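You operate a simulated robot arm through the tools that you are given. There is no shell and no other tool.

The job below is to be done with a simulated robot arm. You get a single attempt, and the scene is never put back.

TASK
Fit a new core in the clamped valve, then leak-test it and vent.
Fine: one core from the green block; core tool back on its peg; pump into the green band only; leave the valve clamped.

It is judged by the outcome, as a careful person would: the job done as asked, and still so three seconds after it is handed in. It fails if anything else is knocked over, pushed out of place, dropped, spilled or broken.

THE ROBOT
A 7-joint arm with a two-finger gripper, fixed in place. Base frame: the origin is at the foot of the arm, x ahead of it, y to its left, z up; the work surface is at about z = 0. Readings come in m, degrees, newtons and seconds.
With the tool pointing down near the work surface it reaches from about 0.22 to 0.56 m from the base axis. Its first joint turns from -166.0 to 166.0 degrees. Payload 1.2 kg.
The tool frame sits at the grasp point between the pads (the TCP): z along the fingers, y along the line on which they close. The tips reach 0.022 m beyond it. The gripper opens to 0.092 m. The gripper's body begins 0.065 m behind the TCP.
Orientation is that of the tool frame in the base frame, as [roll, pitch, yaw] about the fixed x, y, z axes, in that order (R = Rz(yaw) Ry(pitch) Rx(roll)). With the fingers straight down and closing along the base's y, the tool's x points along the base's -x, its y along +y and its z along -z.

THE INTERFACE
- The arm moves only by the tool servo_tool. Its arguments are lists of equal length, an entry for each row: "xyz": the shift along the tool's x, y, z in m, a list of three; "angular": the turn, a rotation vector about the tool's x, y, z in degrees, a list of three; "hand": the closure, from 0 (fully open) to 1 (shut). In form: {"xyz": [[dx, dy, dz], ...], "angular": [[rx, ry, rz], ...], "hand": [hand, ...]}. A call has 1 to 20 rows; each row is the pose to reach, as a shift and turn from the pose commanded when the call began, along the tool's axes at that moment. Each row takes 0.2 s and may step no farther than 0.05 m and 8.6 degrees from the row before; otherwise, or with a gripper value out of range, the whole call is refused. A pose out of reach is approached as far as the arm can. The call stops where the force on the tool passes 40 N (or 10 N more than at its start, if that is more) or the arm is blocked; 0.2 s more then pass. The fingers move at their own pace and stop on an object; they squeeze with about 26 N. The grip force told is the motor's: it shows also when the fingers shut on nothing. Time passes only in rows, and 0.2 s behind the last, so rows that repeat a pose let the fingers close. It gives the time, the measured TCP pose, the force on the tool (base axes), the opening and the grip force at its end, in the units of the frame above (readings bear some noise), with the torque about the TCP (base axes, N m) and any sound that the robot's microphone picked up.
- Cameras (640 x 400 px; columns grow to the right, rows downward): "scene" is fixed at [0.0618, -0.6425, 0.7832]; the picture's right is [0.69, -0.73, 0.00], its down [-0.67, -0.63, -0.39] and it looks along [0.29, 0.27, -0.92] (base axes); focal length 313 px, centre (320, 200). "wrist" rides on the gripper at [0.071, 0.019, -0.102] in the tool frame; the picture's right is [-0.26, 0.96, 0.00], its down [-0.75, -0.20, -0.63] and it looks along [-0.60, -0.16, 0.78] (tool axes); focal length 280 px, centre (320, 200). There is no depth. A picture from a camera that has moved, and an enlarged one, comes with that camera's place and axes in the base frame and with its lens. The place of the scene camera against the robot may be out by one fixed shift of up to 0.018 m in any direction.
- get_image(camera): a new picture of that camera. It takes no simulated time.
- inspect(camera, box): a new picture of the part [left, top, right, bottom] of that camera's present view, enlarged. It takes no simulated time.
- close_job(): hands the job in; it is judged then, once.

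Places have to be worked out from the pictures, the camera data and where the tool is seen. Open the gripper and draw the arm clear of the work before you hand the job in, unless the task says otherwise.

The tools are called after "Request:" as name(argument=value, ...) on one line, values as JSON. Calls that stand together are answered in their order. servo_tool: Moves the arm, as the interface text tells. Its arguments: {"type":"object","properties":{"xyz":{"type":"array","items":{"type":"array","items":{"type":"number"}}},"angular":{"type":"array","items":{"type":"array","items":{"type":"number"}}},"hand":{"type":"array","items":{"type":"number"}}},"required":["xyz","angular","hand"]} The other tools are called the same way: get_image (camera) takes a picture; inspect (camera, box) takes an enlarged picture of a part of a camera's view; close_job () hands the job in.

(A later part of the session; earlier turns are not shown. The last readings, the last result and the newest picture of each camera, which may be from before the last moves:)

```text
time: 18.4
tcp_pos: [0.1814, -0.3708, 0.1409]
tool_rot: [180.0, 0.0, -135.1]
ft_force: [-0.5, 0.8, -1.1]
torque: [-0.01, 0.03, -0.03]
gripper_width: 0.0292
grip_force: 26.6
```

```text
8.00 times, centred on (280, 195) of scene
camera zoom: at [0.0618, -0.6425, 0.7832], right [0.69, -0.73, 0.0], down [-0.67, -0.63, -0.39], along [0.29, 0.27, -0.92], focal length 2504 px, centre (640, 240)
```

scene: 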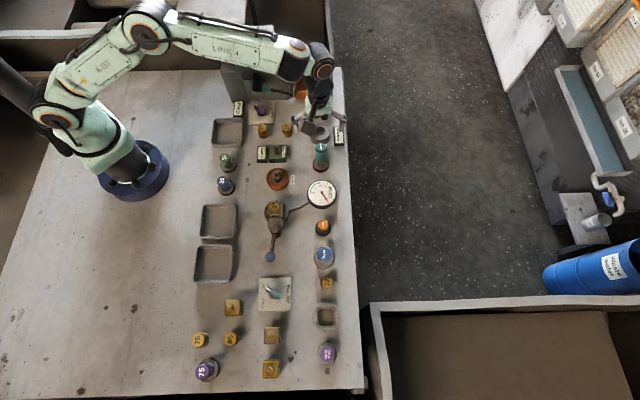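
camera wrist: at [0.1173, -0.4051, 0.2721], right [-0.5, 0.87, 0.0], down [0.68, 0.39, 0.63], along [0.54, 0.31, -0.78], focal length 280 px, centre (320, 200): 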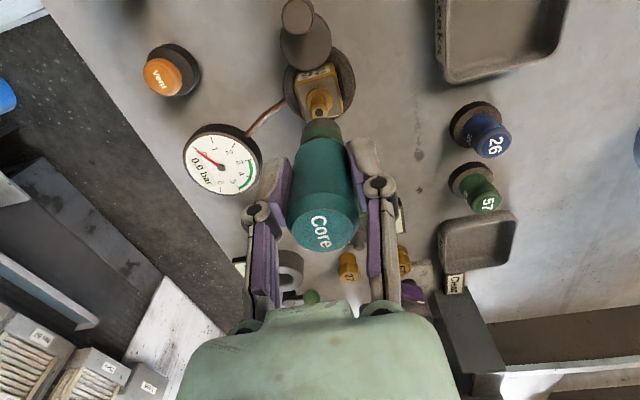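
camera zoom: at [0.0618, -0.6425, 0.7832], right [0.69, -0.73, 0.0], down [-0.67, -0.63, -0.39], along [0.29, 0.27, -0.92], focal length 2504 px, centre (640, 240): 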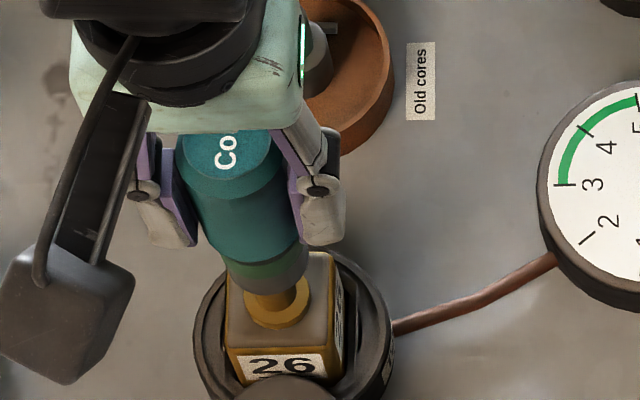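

The stem sits about 0.7 mm toward tool +y in both views, so I'll apply that and descend in 2 mm steps over the stem.

Request:
servo_tool(xyz=[[0, 0.0007, 0.003], [0, 0.0007, 0.006], [0, 0.0007, 0.008], [0, 0.0007, 0.01], [0, 0.0007, 0.012], [0, 0.0007, 0.014]], angular=[[0, 0, 0], [0, 0, 0], [0, 0, 0], [0, 0, 0], [0, 0, 0], [0, 0, 0]], hand=[1, 1, 1, 1, 1, 1])

Request:
inspect(camera="wrist", box=[260, 70, 380, 170])

Request:
inspect(camera="scene", box=[240, 170, 320, 220])

```text
time: 19.8
tcp_pos: [0.1806, -0.3717, 0.126]
tool_rot: [179.9, 0.1, -135.0]
ft_force: [-0.3, -0.1, -0.1]
torque: [0.02, 0.02, -0.01]
gripper_width: 0.0288
grip_force: 26.6
```

```text
4.00 times, centred on (320, 120) of wrist
camera zoom: at [0.1179, -0.407, 0.2286], right [-0.5, 0.87, 0.0], down [0.68, 0.39, 0.63], along [0.54, 0.31, -0.78], focal length 1122 px, centre (320, 520)
```

zoom: 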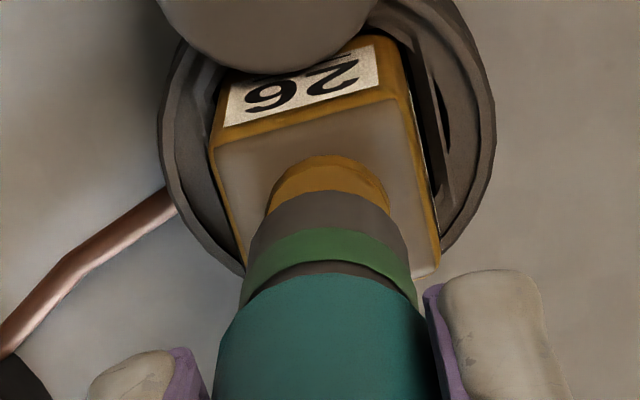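

```text
8.00 times, centred on (280, 195) of scene
camera zoom: at [0.0618, -0.6425, 0.7832], right [0.69, -0.73, 0.0], down [-0.67, -0.63, -0.39], along [0.29, 0.27, -0.92], focal length 2504 px, centre (640, 240)
```

zoom: 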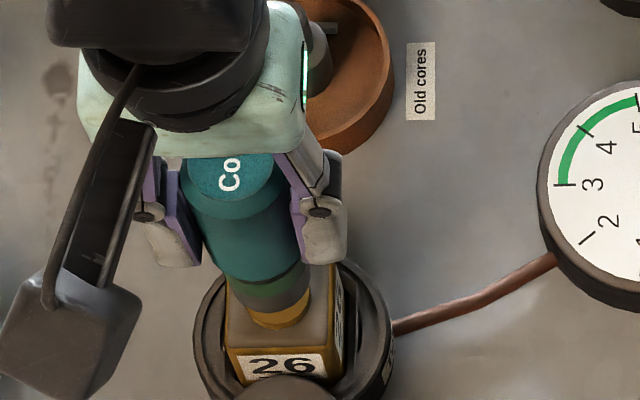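

There's no contact and the shank has gone past the stem top, so it's sleeving over cleanly. I'll keep going in 1.5 mm steps until it seats.

Request:
servo_tool(xyz=[[0, 0, 0.0015], [0, 0, 0.003], [0, 0, 0.0045], [0, 0, 0.006], [0, 0, 0.006]], angular=[[0, 0, 0], [0, 0, 0], [0, 0, 0], [0, 0, 0], [0, 0, 0]], hand=[1, 1, 1, 1, 1])

Request:
inspect(camera="wrist", box=[260, 70, 380, 170])

```text
time: 21.0
tcp_pos: [0.1802, -0.3704, 0.1211]
tool_rot: [-180.0, 0.0, -135.0]
ft_force: [0.0, 0.8, -2.3]
torque: [0.01, 0.04, -0.02]
gripper_width: 0.0291
grip_force: 26.1
```

```text
4.00 times, centred on (320, 120) of wrist
camera zoom: at [0.1177, -0.4066, 0.2233], right [-0.5, 0.87, 0.0], down [0.68, 0.39, 0.62], along [0.54, 0.31, -0.78], focal length 1122 px, centre (320, 520)
```

zoom: 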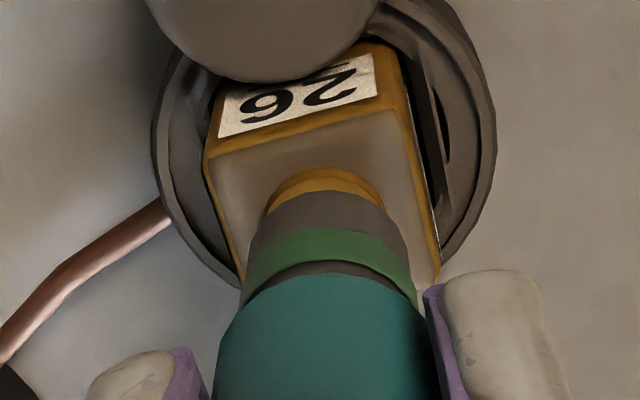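

Still free, with a little collar gap remaining. I'll continue downward gently.

Request:
servo_tool(xyz=[[0, 0, 0.0015], [0, 0, 0.003], [0, 0, 0.0045], [0, 0, 0.0045]], angular=[[0, 0, 0], [0, 0, 0], [0, 0, 0], [0, 0, 0]], hand=[1, 1, 1, 1])

Request:
inspect(camera="wrist", box=[260, 70, 380, 170])

```text
time: 22.0
tcp_pos: [0.1805, -0.3715, 0.1171]
tool_rot: [-179.9, 0.0, -135.0]
ft_force: [-0.1, -0.7, -1.0]
torque: [-0.03, -0.01, -0.01]
gripper_width: 0.0289
grip_force: 25.6
```

```text
4.00 times, centred on (320, 120) of wrist
camera zoom: at [0.1177, -0.4072, 0.2189], right [-0.5, 0.87, 0.0], down [0.68, 0.39, 0.63], along [0.54, 0.31, -0.78], focal length 1122 px, centre (320, 520)
```

zoom: 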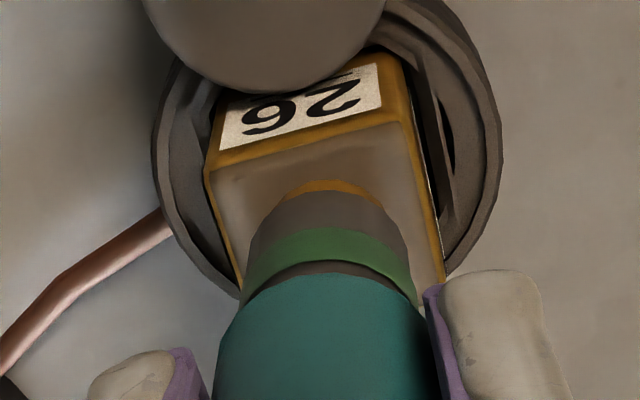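

Just a sliver of collar is left. Continuing in 1 mm steps.

Request:
servo_tool(xyz=[[0, 0, 0.001], [0, 0, 0.002], [0, 0, 0.003], [0, 0, 0.004], [0, 0, 0.004]], angular=[[0, 0, 0], [0, 0, 0], [0, 0, 0], [0, 0, 0], [0, 0, 0]], hand=[1, 1, 1, 1, 1])

Request:
inspect(camera="wrist", box=[260, 70, 380, 170])

```text
time: 23.2
tcp_pos: [0.1805, -0.3691, 0.1129]
tool_rot: [-180.0, 0.0, -135.0]
ft_force: [0.4, 0.0, -0.5]
torque: [0.02, -0.01, 0.02]
gripper_width: 0.029
grip_force: 26.1
```

```text
4.00 times, centred on (320, 120) of wrist
camera zoom: at [0.1178, -0.4068, 0.2145], right [-0.5, 0.87, 0.0], down [0.68, 0.39, 0.63], along [0.54, 0.31, -0.78], focal length 1122 px, centre (320, 520)
```

zoom: 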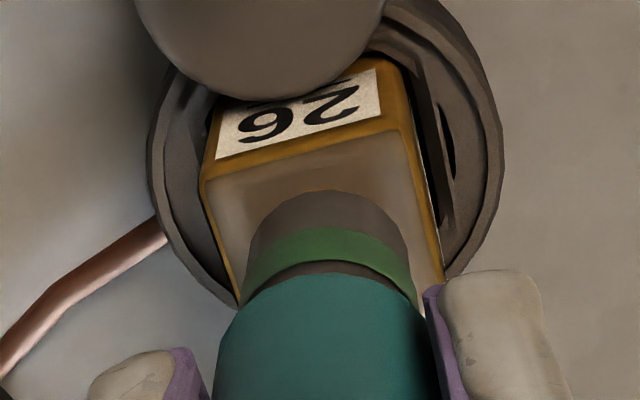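

No contact yet at TCP z of about 0.113. I'll go on by 1 mm steps, watching for a force rise.

Request:
servo_tool(xyz=[[0, 0, 0.001], [0, 0, 0.002], [0, 0, 0.003], [0, 0, 0.003]], angular=[[0, 0, 0], [0, 0, 0], [0, 0, 0], [0, 0, 0]], hand=[1, 1, 1, 1])

Request:
inspect(camera="wrist", box=[260, 70, 380, 170])

Request:
inspect(camera="scene", box=[240, 170, 320, 220])

```text
time: 24.2
tcp_pos: [0.1812, -0.3709, 0.1107]
tool_rot: [-179.9, 0.0, -135.1]
ft_force: [-3.7, 4.7, 21.2]
torque: [0.15, 0.04, 0.0]
gripper_width: 0.029
grip_force: 25.8
```

```text
4.00 times, centred on (320, 120) of wrist
camera zoom: at [0.1179, -0.4071, 0.2121], right [-0.5, 0.87, 0.0], down [0.68, 0.39, 0.62], along [0.54, 0.31, -0.78], focal length 1122 px, centre (320, 520)
```

zoom: 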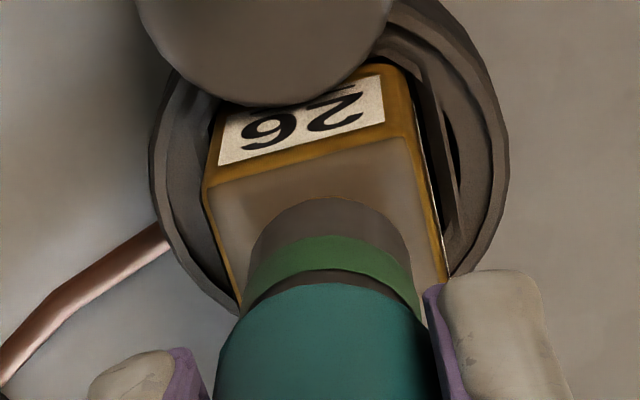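

```text
8.00 times, centred on (280, 195) of scene
camera zoom: at [0.0618, -0.6425, 0.7832], right [0.69, -0.73, 0.0], down [-0.67, -0.63, -0.39], along [0.29, 0.27, -0.92], focal length 2504 px, centre (640, 240)
```

zoom: 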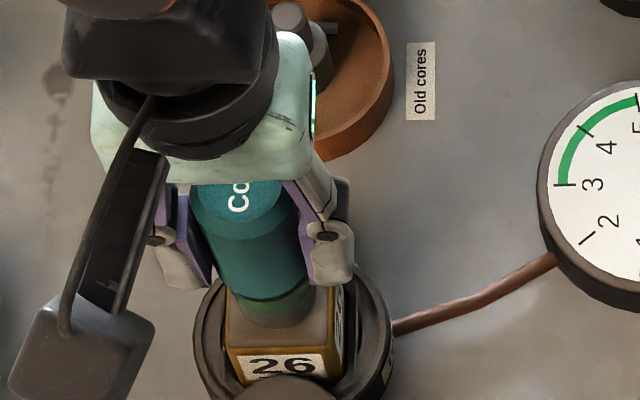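

The tool is seated on the valve at 21 N, and the green band shows the core is still in the tool, so it should need screwing in. I'll turn clockwise (tool +z) in small steps about the tool axis, which is about 4 mm off the TCP, and check the torque and band.

Request:
servo_tool(xyz=[[0, 0.0005, -0.0005], [-0.0001, 0.001, -0.0005], [-0.0003, 0.0015, -0.0005], [-0.0005, 0.002, -0.0005], [-0.0005, 0.002, -0.0005]], angular=[[0, 0, 7.5], [0, 0, 15], [0, 0, 22.5], [0, 0, 30], [0, 0, 30]], hand=[1, 1, 1, 1, 1])

Request:
get_image(camera="wrist")

Request:
inspect(camera="wrist", box=[260, 70, 380, 170])

Request:
inspect(camera="scene", box=[240, 170, 320, 220])

```text
time: 25.4
tcp_pos: [0.1792, -0.3692, 0.1093]
tool_rot: [179.9, -0.1, -165.1]
ft_force: [1.8, -0.4, 3.9]
torque: [-0.05, -0.12, 0.01]
gripper_width: 0.0289
grip_force: 26.3
```

```text
taken
camera wrist: at [0.1074, -0.3677, 0.2119], right [0.01, 1.0, 0.0], down [0.78, -0.01, 0.62], along [0.62, 0.0, -0.78], focal length 280 px, centre (320, 200)
```

wrist: 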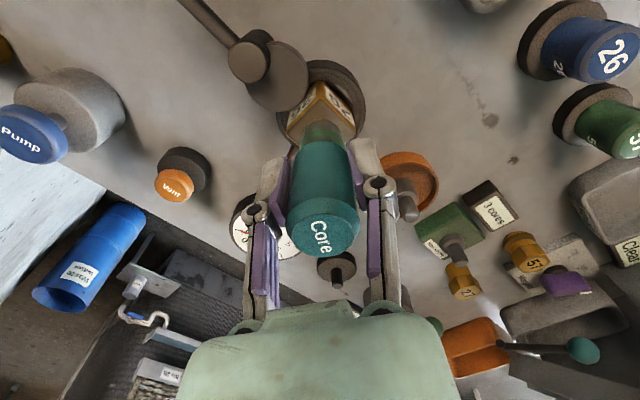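

```text
4.00 times, centred on (320, 120) of wrist
camera zoom: at [0.1074, -0.3677, 0.2119], right [0.01, 1.0, 0.0], down [0.78, -0.01, 0.62], along [0.62, 0.0, -0.78], focal length 1122 px, centre (320, 520)
```

zoom: 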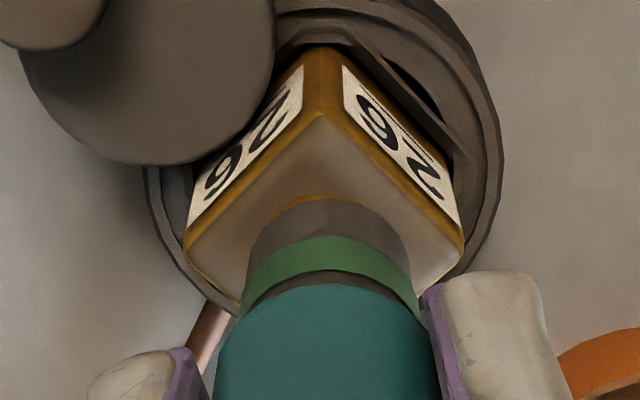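

```text
8.00 times, centred on (280, 195) of scene
camera zoom: at [0.0618, -0.6425, 0.7832], right [0.69, -0.73, 0.0], down [-0.67, -0.63, -0.39], along [0.29, 0.27, -0.92], focal length 2504 px, centre (640, 240)
```

zoom: 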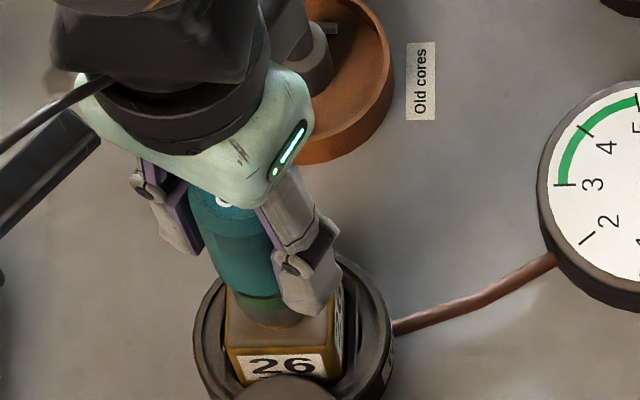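

No notable torque yet and the band is still green. The turning direction is right: yaw decreases, which is clockwise from above. I'll keep turning about the axis with a light downward push.

Request:
servo_tool(xyz=[[0, 0.0006, 0.0005], [-0.0002, 0.0011, 0.001], [-0.0004, 0.0016, 0.001], [-0.0006, 0.0021, 0.001], [-0.0009, 0.0026, 0.001], [-0.0013, 0.003, 0.001], [-0.0013, 0.003, 0.001]], angular=[[0, 0, 8], [0, 0, 16], [0, 0, 24], [0, 0, 32], [0, 0, 40], [0, 0, 48], [0, 0, 48]], hand=[1, 1, 1, 1, 1, 1, 1])

Request:
get_image(camera="wrist")

Request:
inspect(camera="scene", box=[240, 170, 320, 220])

```text
time: 27.0
tcp_pos: [0.1805, -0.3658, 0.1089]
tool_rot: [-180.0, 0.1, 146.9]
ft_force: [-0.5, 0.6, 19.5]
torque: [-0.06, -0.07, -0.05]
gripper_width: 0.0288
grip_force: 25.5
```

```text
taken
camera wrist: at [0.1323, -0.3105, 0.2111], right [0.75, 0.67, 0.0], down [0.52, -0.58, 0.63], along [0.42, -0.47, -0.78], focal length 280 px, centre (320, 200)
```

wrist: 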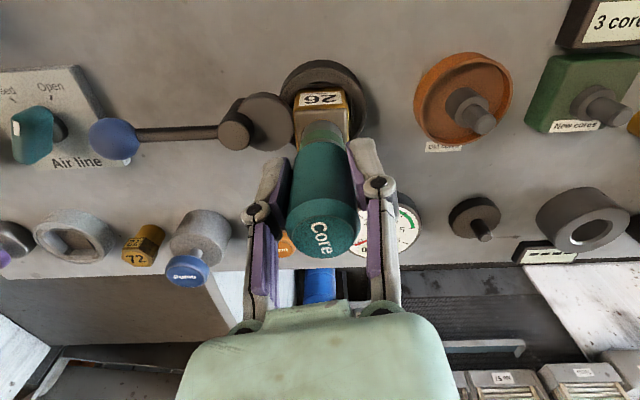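

```text
8.00 times, centred on (280, 195) of scene
camera zoom: at [0.0618, -0.6425, 0.7832], right [0.69, -0.73, 0.0], down [-0.67, -0.63, -0.39], along [0.29, 0.27, -0.92], focal length 2504 px, centre (640, 240)
```

zoom: 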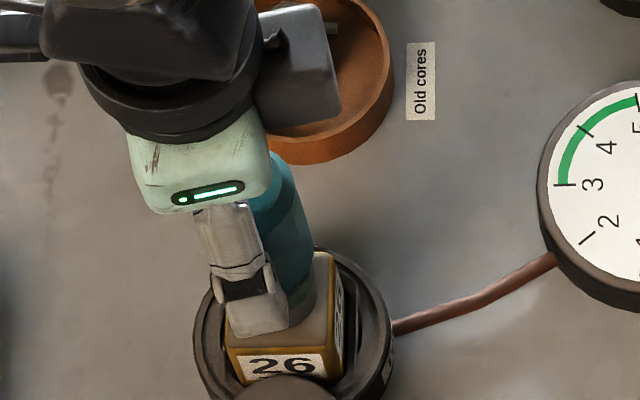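

Total turn is about 78°, with torque small but now negative, and the band still green. I'll zoom in on the tool and knob before continuing.

Request:
inspect(camera="wrist", box=[260, 50, 400, 170])

Request:
inspect(camera="wrist", box=[0, 60, 120, 180])

```text
3.33 times, centred on (330, 110) of wrist
camera zoom: at [0.1323, -0.3105, 0.2111], right [0.75, 0.67, 0.0], down [0.52, -0.58, 0.63], along [0.42, -0.47, -0.78], focal length 935 px, centre (287, 500)
```

zoom: 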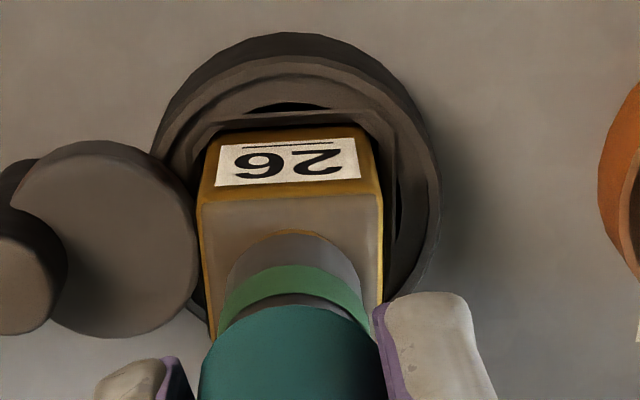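

```text
3.33 times, centred on (60, 120) of wrist
camera zoom: at [0.1323, -0.3105, 0.2111], right [0.75, 0.67, 0.0], down [0.52, -0.58, 0.63], along [0.42, -0.47, -0.78], focal length 935 px, centre (1187, 467)
```

zoom: 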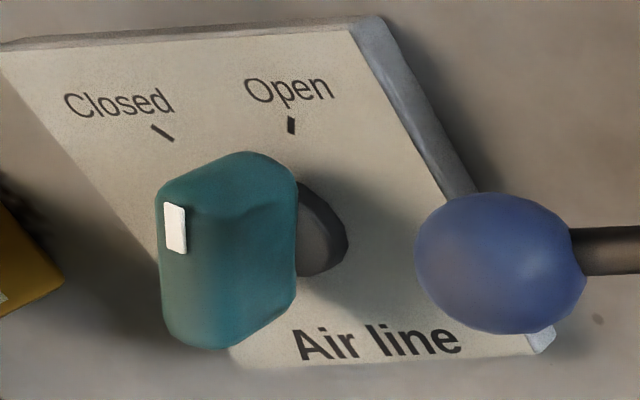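

The air-line knob lies parallel to the Open tick, so the line is open. I'll keep turning the core tool clockwise.

Request:
servo_tool(xyz=[[0, 0.0006, 0], [-0.0002, 0.0011, 0], [-0.0004, 0.0016, 0], [-0.0006, 0.0021, 0], [-0.0009, 0.0026, 0], [-0.0009, 0.0026, 0]], angular=[[0, 0, 8], [0, 0, 16], [0, 0, 24], [0, 0, 32], [0, 0, 40], [0, 0, 40]], hand=[1, 1, 1, 1, 1, 1])

Request:
inspect(camera="wrist", box=[260, 50, 400, 170])

Request:
inspect(camera="scene", box=[230, 150, 330, 230])

```text
time: 28.4
tcp_pos: [0.1839, -0.3644, 0.1087]
tool_rot: [-179.9, 0.1, 106.8]
ft_force: [0.7, -1.0, 16.5]
torque: [-0.1, -0.04, -0.07]
gripper_width: 0.029
grip_force: 26.7
```

```text
3.33 times, centred on (330, 110) of wrist
camera zoom: at [0.1817, -0.2903, 0.2104], right [1.0, 0.03, 0.0], down [0.02, -0.78, 0.63], along [0.02, -0.63, -0.78], focal length 935 px, centre (287, 500)
```

zoom: 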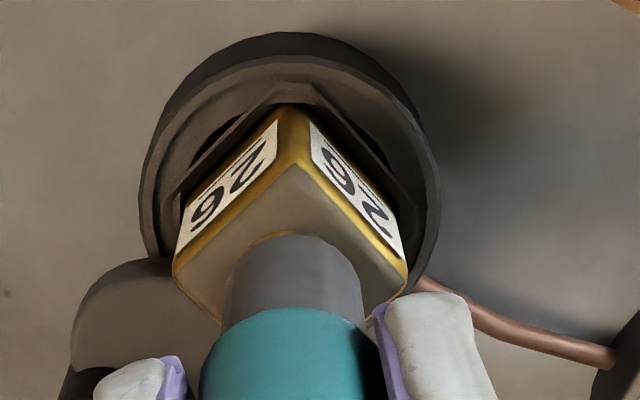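

```text
5.00 times, centred on (280, 190) of scene
camera zoom: at [0.0618, -0.6425, 0.7832], right [0.69, -0.73, 0.0], down [-0.67, -0.63, -0.39], along [0.29, 0.27, -0.92], focal length 1565 px, centre (520, 250)
```

zoom: 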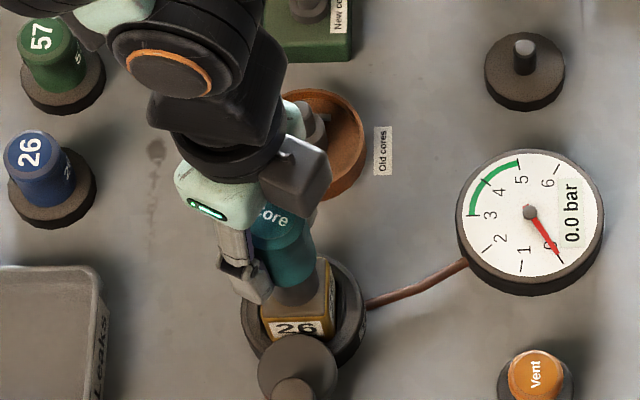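

The green band has vanished from the shank, so the core has transferred into the valve. I'll lift straight up off the stem and confirm.

Request:
servo_tool(xyz=[[0, 0, -0.003], [0, 0, -0.01], [0, 0, -0.02], [0, 0, -0.035], [0, 0, -0.05], [0, 0, -0.063], [0, 0, -0.063]], angular=[[0, 0, 0], [0, 0, 0], [0, 0, 0], [0, 0, 0], [0, 0, 0], [0, 0, 0], [0, 0, 0]], hand=[1, 1, 1, 1, 1, 1, 1])

Request:
get_image(camera="wrist")

Request:
inspect(camera="wrist", box=[260, 50, 400, 170])

Request:
inspect(camera="scene", box=[230, 150, 330, 230])

```text
time: 30.0
tcp_pos: [0.1821, -0.3629, 0.1726]
tool_rot: [-180.0, 0.1, 107.0]
ft_force: [-0.7, 0.3, -1.6]
torque: [0.03, 0.0, 0.0]
gripper_width: 0.0288
grip_force: 25.8
```

```text
taken
camera wrist: at [0.1814, -0.2908, 0.2738], right [1.0, 0.03, 0.0], down [0.02, -0.78, 0.63], along [0.02, -0.62, -0.78], focal length 280 px, centre (320, 200)
```

wrist: 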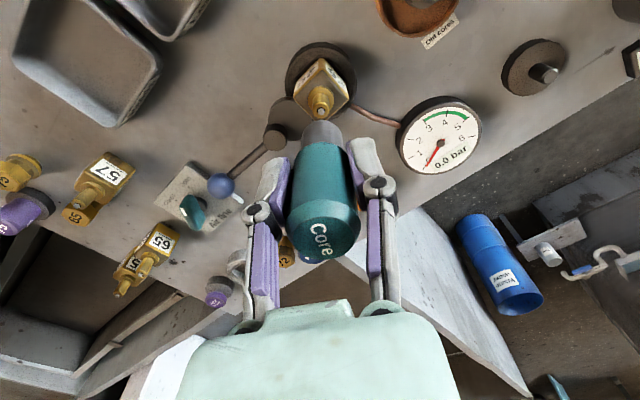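

```text
3.33 times, centred on (330, 110) of wrist
camera zoom: at [0.1814, -0.2908, 0.2738], right [1.0, 0.03, 0.0], down [0.02, -0.78, 0.63], along [0.02, -0.62, -0.78], focal length 935 px, centre (287, 500)
```

zoom: 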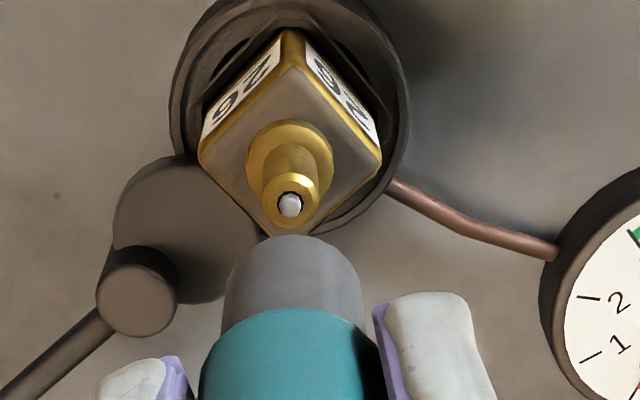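

```text
5.00 times, centred on (280, 190) of scene
camera zoom: at [0.0618, -0.6425, 0.7832], right [0.69, -0.73, 0.0], down [-0.67, -0.63, -0.39], along [0.29, 0.27, -0.92], focal length 1565 px, centre (520, 250)
```

zoom: 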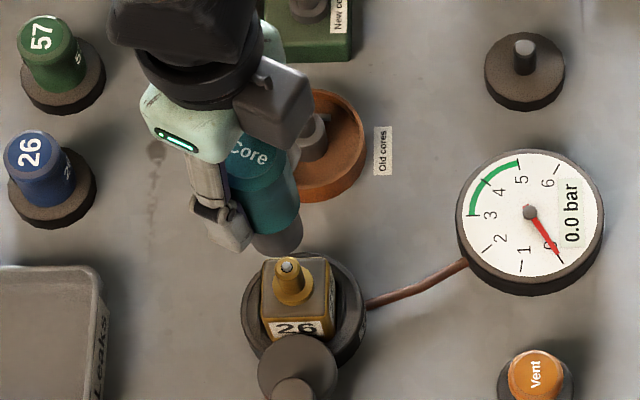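

The silver pin of the new core now shows in the valve stem. Next I take the tool back to its peg, unwinding the yaw to -135° on the way so I can use the known peg pose.

Request:
servo_tool(xyz=[[-0.0029, 0.012, 0], [-0.0059, 0.024, 0], [-0.0088, 0.036, 0], [-0.0117, 0.048, 0], [-0.0147, 0.06, 0], [-0.0176, 0.072, 0], [-0.0205, 0.084, 0], [-0.0235, 0.096, 0], [-0.0264, 0.108, 0], [-0.0293, 0.12, 0], [-0.0323, 0.132, 0], [-0.0352, 0.144, 0], [-0.0381, 0.156, 0], [-0.0411, 0.168, 0], [-0.044, 0.18, 0], [-0.044, 0.18, 0], [-0.044, 0.18, 0]], angular=[[0, 0, -7.87], [0, 0, -15.73], [0, 0, -23.6], [0, 0, -31.47], [0, 0, -39.33], [0, 0, -47.2], [0, 0, -55.07], [0, 0, -62.93], [0, 0, -70.8], [0, 0, -78.67], [0, 0, -86.53], [0, 0, -94.4], [0, 0, -102.27], [0, 0, -110.13], [0, 0, -118], [0, 0, -118], [0, 0, -118]], hand=[1, 1, 1, 1, 1, 1, 1, 1, 1, 1, 1, 1, 1, 1, 1, 1, 1])

Request:
get_image(camera="wrist")

Request:
inspect(camera="wrist", box=[260, 50, 380, 150])

Request:
inspect(camera="scene", box=[270, 100, 370, 180])

```text
time: 33.6
tcp_pos: [0.3676, -0.3548, 0.1724]
tool_rot: [-179.9, 0.0, -135.0]
ft_force: [0.4, -0.1, -0.8]
torque: [0.03, -0.02, -0.01]
gripper_width: 0.0289
grip_force: 26.4
```

```text
taken
camera wrist: at [0.3049, -0.39, 0.2738], right [-0.5, 0.87, 0.0], down [0.68, 0.39, 0.63], along [0.54, 0.31, -0.78], focal length 280 px, centre (320, 200)
```

wrist: 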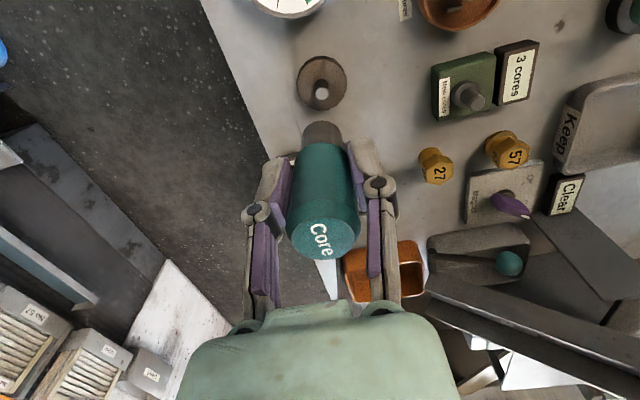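

```text
4.00 times, centred on (320, 100) of wrist
camera zoom: at [0.3049, -0.39, 0.2738], right [-0.5, 0.87, 0.0], down [0.68, 0.39, 0.63], along [0.54, 0.31, -0.78], focal length 1122 px, centre (320, 600)
```

zoom: 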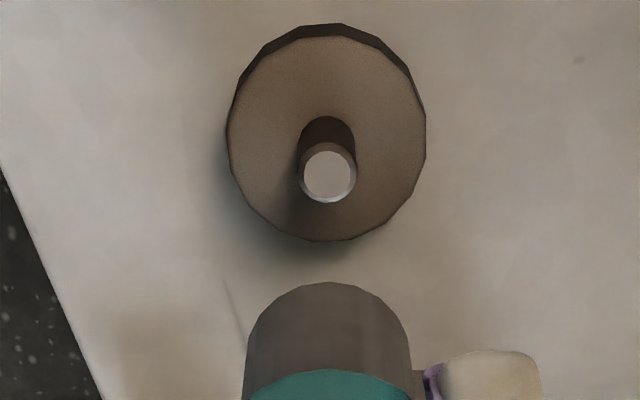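

```text
5.00 times, centred on (320, 140) of scene
camera zoom: at [0.0618, -0.6425, 0.7832], right [0.69, -0.73, 0.0], down [-0.67, -0.63, -0.39], along [0.29, 0.27, -0.92], focal length 1565 px, centre (320, 500)
```

zoom: 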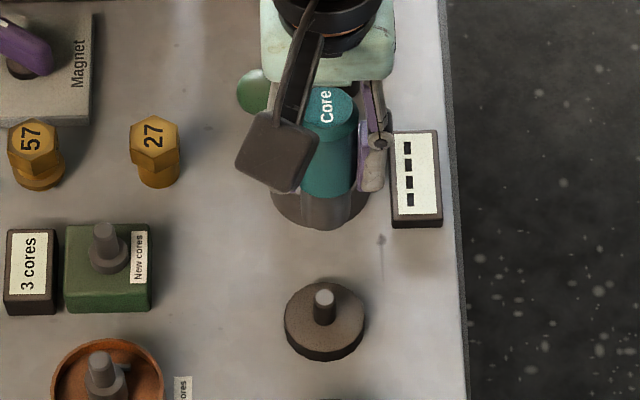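

The peg lies right under the shank by the same measure that worked on the other posts: 1.7 mm right and 77 mm ahead, against targets of 1.5 and 77.5. I'll descend to just above the peg top and check.

Request:
servo_tool(xyz=[[0, 0, 0.03], [0, 0, 0.06], [0, 0, 0.075], [0, 0, 0.078], [0, 0, 0.078]], angular=[[0, 0, 0], [0, 0, 0], [0, 0, 0], [0, 0, 0], [0, 0, 0]], hand=[1, 1, 1, 1, 1])

Request:
inspect(camera="wrist", box=[260, 60, 380, 160])

Request:
inspect(camera="scene", box=[280, 120, 360, 180])

```text
time: 34.8
tcp_pos: [0.3665, -0.3545, 0.0923]
tool_rot: [180.0, 0.0, -135.0]
ft_force: [-0.3, 0.2, -1.6]
torque: [0.01, 0.01, 0.02]
gripper_width: 0.029
grip_force: 26.4
```

```text
4.00 times, centred on (320, 110) of wrist
camera zoom: at [0.3044, -0.3901, 0.1951], right [-0.5, 0.87, 0.0], down [0.68, 0.39, 0.62], along [0.54, 0.31, -0.78], focal length 1122 px, centre (320, 560)
```

zoom: 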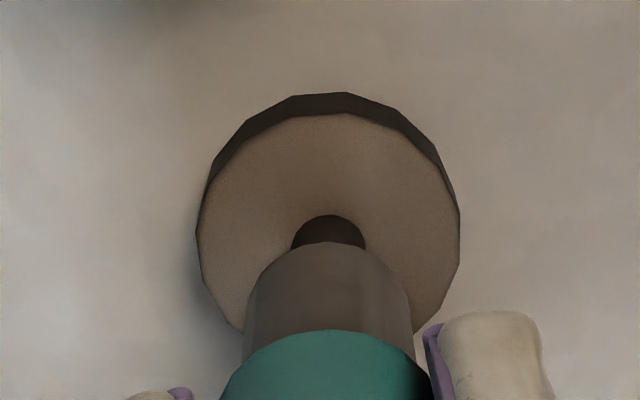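

```text
6.67 times, centred on (320, 150) of scene
camera zoom: at [0.0618, -0.6425, 0.7832], right [0.69, -0.73, 0.0], down [-0.67, -0.63, -0.39], along [0.29, 0.27, -0.92], focal length 2087 px, centre (320, 533)
```

zoom: 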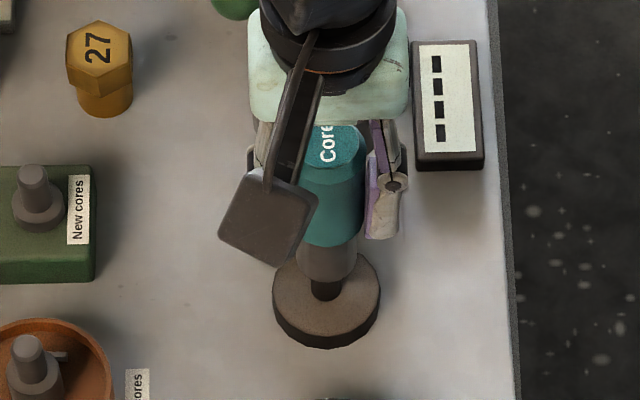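

It's well aligned, so I'll descend onto the peg in 3–4 mm steps until it seats.

Request:
servo_tool(xyz=[[0, 0, 0.004], [0, 0, 0.008], [0, 0, 0.012], [0, 0, 0.016], [0, 0, 0.02], [0, 0, 0.0225], [0, 0, 0.0245]], angular=[[0, 0, 0], [0, 0, 0], [0, 0, 0], [0, 0, 0], [0, 0, 0], [0, 0, 0], [0, 0, 0]], hand=[1, 1, 1, 1, 1, 1, 1])

Request:
inspect(camera="wrist", box=[260, 60, 380, 160])

```text
time: 36.4
tcp_pos: [0.3681, -0.3533, 0.071]
tool_rot: [180.0, 0.0, -135.1]
ft_force: [0.4, 0.2, -1.2]
torque: [0.03, 0.01, 0.0]
gripper_width: 0.029
grip_force: 25.6
```

```text
4.00 times, centred on (320, 110) of wrist
camera zoom: at [0.3058, -0.3899, 0.1722], right [-0.5, 0.87, 0.0], down [0.68, 0.39, 0.63], along [0.54, 0.31, -0.78], focal length 1122 px, centre (320, 560)
```

zoom: 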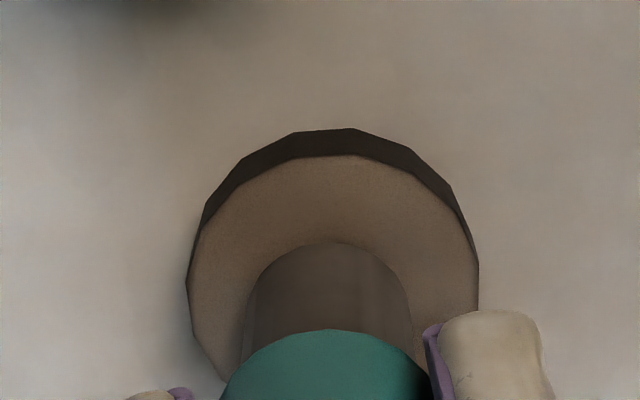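

The shank is over the peg with no force at TCP z of about 0.070, so the last couple of millimetres should bring light contact.

Request:
servo_tool(xyz=[[0, 0, 0.001], [0, 0, 0.002], [0, 0, 0.003], [0, 0, 0.003]], angular=[[0, 0, 0], [0, 0, 0], [0, 0, 0], [0, 0, 0]], hand=[1, 1, 1, 1])

```text
time: 37.4
tcp_pos: [0.3693, -0.3536, 0.0679]
tool_rot: [180.0, 0.0, -135.0]
ft_force: [0.4, -0.6, 0.3]
torque: [-0.04, -0.01, 0.0]
gripper_width: 0.029
grip_force: 26.1
```

That's right at the point of contact. I'll go one millimetre more to be sure it's seated.

Request:
servo_tool(xyz=[[0, 0, 0.0007], [0, 0, 0.0014], [0, 0, 0.0014]], angular=[[0, 0, 0], [0, 0, 0], [0, 0, 0]], hand=[1, 1, 1])

Request:
inspect(camera="wrist", box=[260, 60, 380, 160])

Request:
inspect(camera="scene", box=[280, 120, 360, 180])

```text
time: 38.2
tcp_pos: [0.3677, -0.3526, 0.0649]
tool_rot: [-180.0, 0.0, -134.9]
ft_force: [-0.2, 2.7, 5.8]
torque: [0.18, -0.05, 0.03]
gripper_width: 0.0288
grip_force: 26.1
```

```text
4.00 times, centred on (320, 110) of wrist
camera zoom: at [0.3053, -0.3892, 0.1676], right [-0.5, 0.87, 0.0], down [0.68, 0.39, 0.63], along [0.54, 0.31, -0.78], focal length 1122 px, centre (320, 560)
```

zoom: 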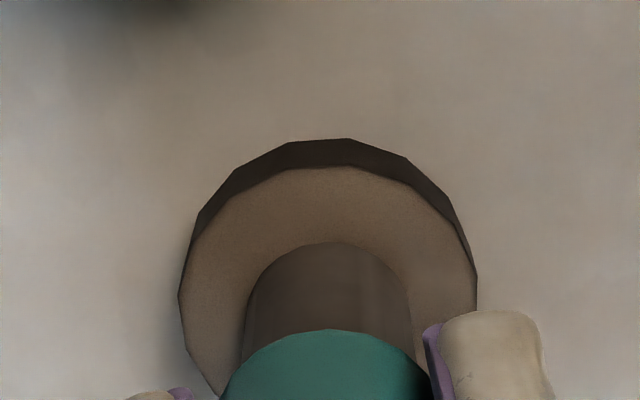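

```text
6.67 times, centred on (320, 150) of scene
camera zoom: at [0.0618, -0.6425, 0.7832], right [0.69, -0.73, 0.0], down [-0.67, -0.63, -0.39], along [0.29, 0.27, -0.92], focal length 2087 px, centre (320, 533)
```

zoom: 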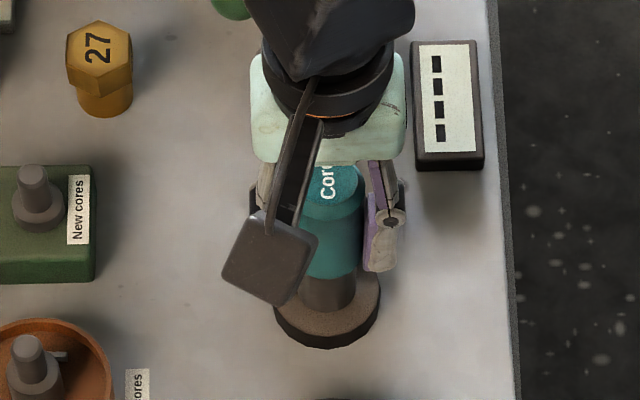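

It's seated with light contact at 6 N. I'll open the gripper and rise straight up, clear of the handle.

Request:
servo_tool(xyz=[[0, 0, 0], [0, 0, 0], [0, 0, 0], [0, 0, 0], [0, 0, -0.02], [0, 0, -0.05], [0, 0, -0.08], [0, 0, -0.12], [0, 0, -0.12]], angular=[[0, 0, 0], [0, 0, 0], [0, 0, 0], [0, 0, 0], [0, 0, 0], [0, 0, 0], [0, 0, 0], [0, 0, 0], [0, 0, 0]], hand=[0.6, 0.4, 0, 0, 0, 0, 0, 0, 0])

Request:
get_image(camera="wrist")

Request:
inspect(camera="scene", box=[270, 100, 370, 180])

```text
time: 40.2
tcp_pos: [0.3685, -0.3537, 0.1855]
tool_rot: [-179.9, 0.0, -135.0]
ft_force: [0.4, 0.3, -0.2]
torque: [0.02, 0.02, 0.0]
gripper_width: 0.0919
grip_force: 0.0
```

```text
taken
camera wrist: at [0.3057, -0.3905, 0.289], right [-0.5, 0.87, 0.0], down [0.68, 0.39, 0.63], along [0.54, 0.31, -0.78], focal length 280 px, centre (320, 200)
```

wrist: 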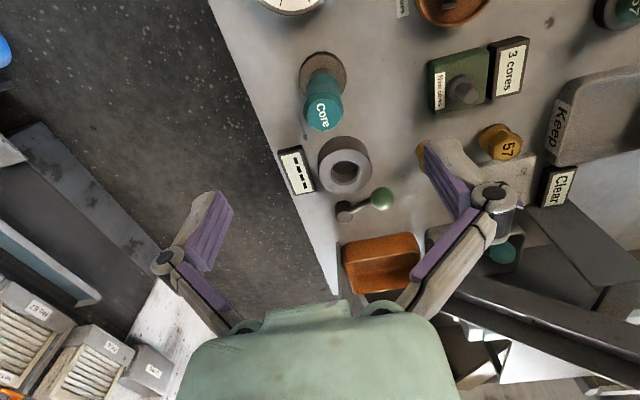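

```text
5.00 times, centred on (320, 140) of scene
camera zoom: at [0.0618, -0.6425, 0.7832], right [0.69, -0.73, 0.0], down [-0.67, -0.63, -0.39], along [0.29, 0.27, -0.92], focal length 1565 px, centre (320, 500)
```

zoom: 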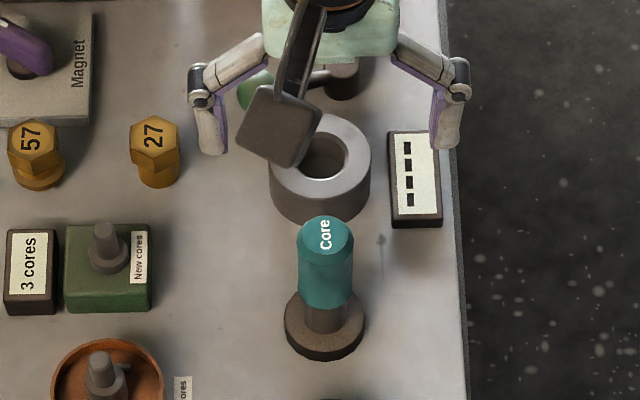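

The core tool is back on its peg and upright. Next is the pump: its button works out near (0.18, -0.536, 0.06). I'll close the fingers, move above it, and turn to yaw -165° so the wrist camera also sees the gauge.

Request:
servo_tool(xyz=[[0.0436, 0.0007, 0], [0.0872, 0.0014, 0], [0.1308, 0.0021, 0], [0.1744, 0.0028, 0], [0.218, 0.0035, 0], [0.25, 0.0042, 0], [0.25, 0.0042, 0], [0.25, 0.0042, 0]], angular=[[0, 0, 5], [0, 0, 10], [0, 0, 15], [0, 0, 20], [0, 0, 25], [0, 0, 30], [0, 0, 30], [0, 0, 30]], hand=[0.5, 1, 1, 1, 1, 1, 1, 1])

Request:
get_image(camera="wrist")

Request:
get_image(camera="scene")

```text
time: 42.0
tcp_pos: [0.1872, -0.5233, 0.1829]
tool_rot: [-180.0, 0.0, -165.0]
ft_force: [0.1, 0.5, -0.4]
torque: [-0.01, -0.02, -0.03]
gripper_width: 0.0001
grip_force: 25.5
out of reach, approached as far as the arm can: row 6, 7, 8
```

```text
taken
camera wrist: at [0.1146, -0.5226, 0.2849], right [0.0, 1.0, 0.0], down [0.78, 0.0, 0.63], along [0.63, 0.0, -0.78], focal length 280 px, centre (320, 200)
```

wrist: 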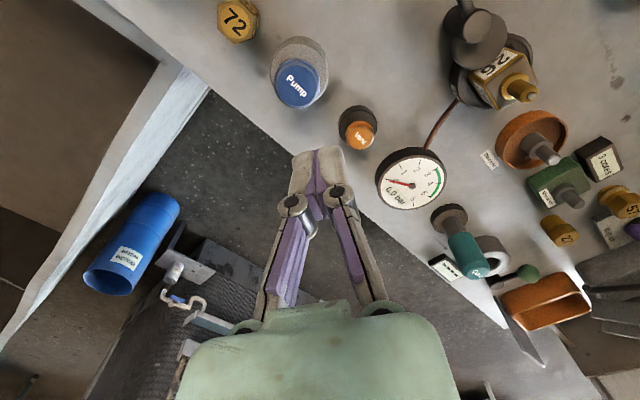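

```text
taken
```

scene: 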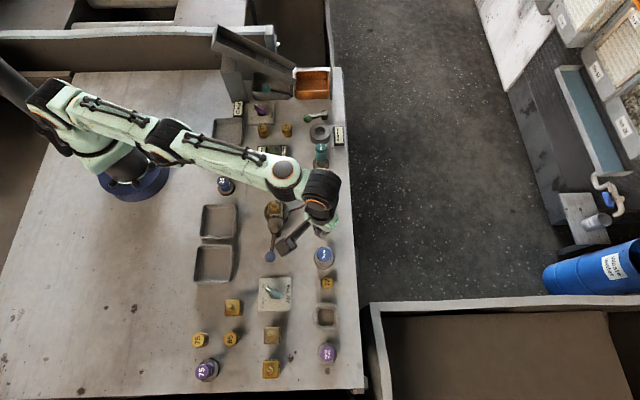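

The arm hits its radius limit of about 0.556 m here, and the pump lies at about 0.567 m, so I'll need to tilt the fingers outward. First a precise look at the pump, vent and gauge from here.

Request:
inspect(camera="wrist", box=[250, 20, 410, 160])

Request:
inspect(camera="wrist", box=[360, 130, 460, 220])

Request:
inspect(camera="scene", box=[280, 170, 360, 280])

```text
2.86 times, centred on (330, 90) of wrist
camera zoom: at [0.1146, -0.5226, 0.2849], right [0.0, 1.0, 0.0], down [0.78, 0.0, 0.63], along [0.63, 0.0, -0.78], focal length 801 px, centre (291, 514)
```

zoom: 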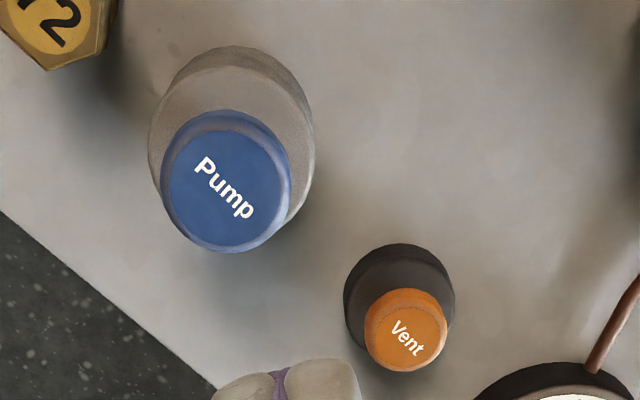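

```text
4.44 times, centred on (410, 175) of wrist
camera zoom: at [0.1146, -0.5226, 0.2849], right [0.0, 1.0, 0.0], down [0.78, 0.0, 0.63], along [0.63, 0.0, -0.78], focal length 1246 px, centre (-80, 311)
```

zoom: 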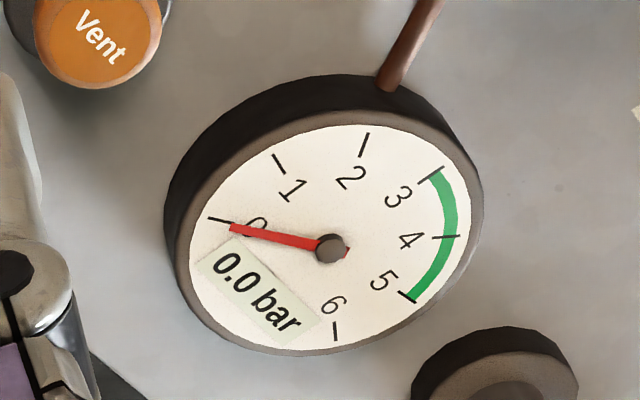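

```text
3.64 times, centred on (320, 225) of scene
camera zoom: at [0.0618, -0.6425, 0.7832], right [0.69, -0.73, 0.0], down [-0.67, -0.63, -0.39], along [0.29, 0.27, -0.92], focal length 1138 px, centre (320, 109)
```

zoom: 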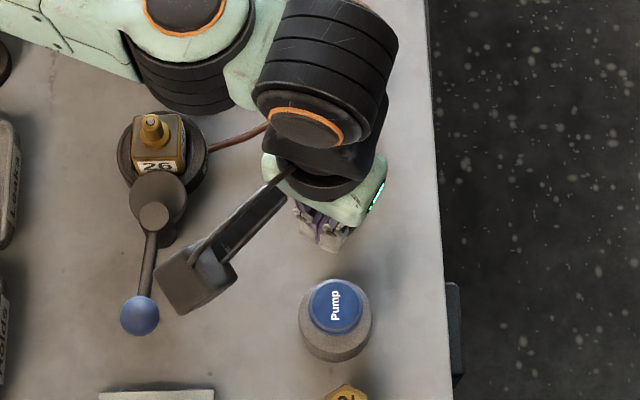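

Triangulated, the pump cap is centred near (0.181, -0.541, 0.055) with a 17 mm radius, and the vent is near (0.240, -0.482, 0.023). I'll tilt the closed fingers 20° outward (about tool x) to gain reach and position above the near half of the pump cap.

Request:
servo_tool(xyz=[[0.004, 0.003, 0.01], [0.008, 0.0, 0.025], [0.011, -0.0022, 0.04], [0.011, -0.0022, 0.04], [0.011, -0.0022, 0.04]], angular=[[7, 0, 0], [14, 0, 0], [20, 0, 0], [20, 0, 0], [20, 0, 0]], hand=[1, 1, 1, 1, 1])

Request:
get_image(camera="wrist")

Request:
inspect(camera="scene", box=[280, 190, 380, 270])

```text
time: 43.2
tcp_pos: [0.1882, -0.548, 0.1618]
tool_rot: [-160.2, 0.0, -165.0]
ft_force: [-0.1, -0.1, 0.5]
torque: [-0.02, -0.01, 0.02]
gripper_width: 0.0001
grip_force: 25.6
out of reach, approached as far as the arm can: row 1, 2, 3, 4, 5
```

```text
taken
camera wrist: at [0.1072, -0.5152, 0.2522], right [0.02, 0.95, -0.33], down [0.72, 0.21, 0.66], along [0.69, -0.25, -0.68], focal length 280 px, centre (320, 200)
```

wrist: 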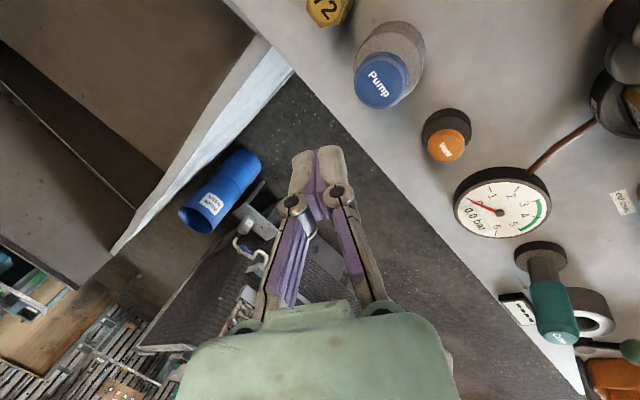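

```text
5.00 times, centred on (330, 230) of scene
camera zoom: at [0.0618, -0.6425, 0.7832], right [0.69, -0.73, 0.0], down [-0.67, -0.63, -0.39], along [0.29, 0.27, -0.92], focal length 1565 px, centre (270, 50)
```

zoom: 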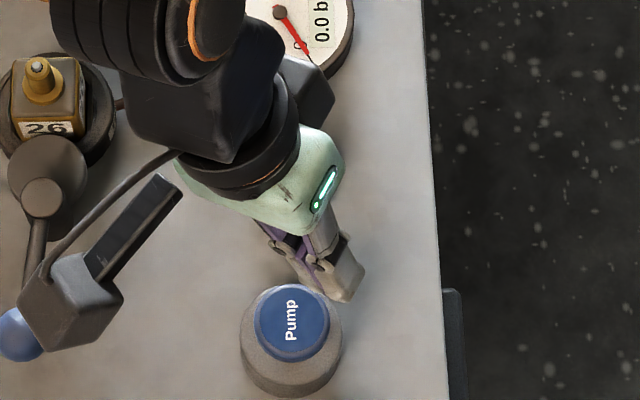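

The arm overshot to (0.188, -0.548, 0.162): the full 20° tilt isn't possible that close in. I'll halve the tilt to about 10° with no shift and see where the commanded pose settles. Height here is safe.

Request:
servo_tool(xyz=[[0, 0, 0], [0, 0, 0], [0, 0, 0], [0, 0, 0]], angular=[[-5, 0, 0], [-10, 0, 0], [-10, 0, 0], [-10, 0, 0]], hand=[1, 1, 1, 1])

```text
time: 44.2
tcp_pos: [0.188, -0.5483, 0.1616]
tool_rot: [-160.1, 0.0, -164.9]
ft_force: [-0.5, 0.1, -0.2]
torque: [-0.01, 0.01, -0.01]
gripper_width: 0.0
grip_force: 26.7
out of reach, approached as far as the arm can: row 1, 2, 3, 4
```

The arm didn't respond; it's likely stretched straight into a singular pose. I'll back out along tool -z (up and inward) while removing the tilt, which is a safe direction in any case.

Request:
servo_tool(xyz=[[0, 0, -0.02], [0, 0.01, -0.05], [0, 0.03, -0.08], [0, 0.05, -0.1], [0, 0.05, -0.1], [0, 0.05, -0.1]], angular=[[0, 0, 0], [0, 0, 0], [0, 0, 0], [0, 0, 0], [0, 0, 0], [0, 0, 0]], hand=[1, 1, 1, 1, 1, 1])

Request:
get_image(camera="scene")

```text
time: 45.6
tcp_pos: [0.1882, -0.5267, 0.256]
tool_rot: [-160.4, 0.0, -165.0]
ft_force: [0.2, -0.4, 0.0]
torque: [0.02, 0.01, 0.03]
gripper_width: 0.0
grip_force: 25.5
out of reach, approached as far as the arm can: row 1, 2, 3, 4, 5, 6
```

```text
taken
```

scene: 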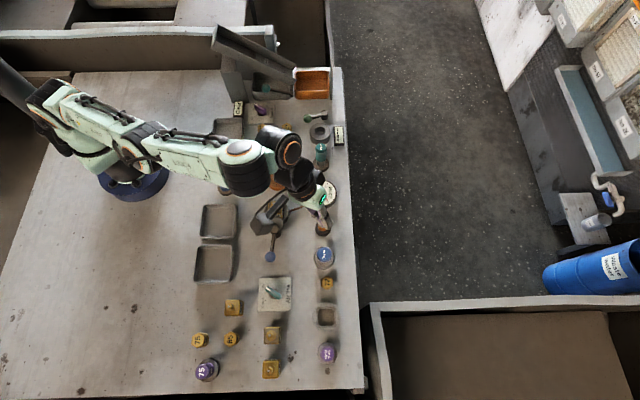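

The arm rose to z = 0.256 but kept the tilt. From up here I'll remove the tilt in steps while moving inward, to get back to a comfortable posture.

Request:
servo_tool(xyz=[[0, 0.01, 0], [0, 0.02, -0.005], [0, 0.04, -0.01], [0, 0.06, -0.02], [0, 0.08, -0.02], [0, 0.08, -0.02]], angular=[[-5, 0, 0], [-10, 0, 0], [-15, 0, 0], [-20, 0, 0], [-20, 0, 0], [-20, 0, 0]], hand=[1, 1, 1, 1, 1, 1])

Request:
get_image(camera="scene")

```text
time: 47.0
tcp_pos: [0.1684, -0.4485, 0.2483]
tool_rot: [179.9, 0.0, -165.0]
ft_force: [-0.7, 0.5, -0.3]
torque: [-0.03, 0.0, 0.03]
gripper_width: 0.0
grip_force: 26.2
```

```text
taken
```

scene: 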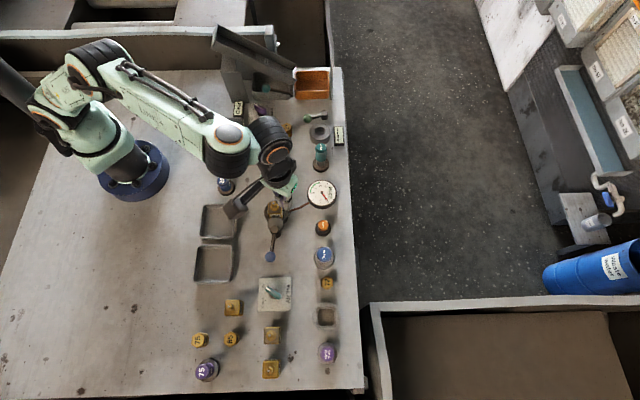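

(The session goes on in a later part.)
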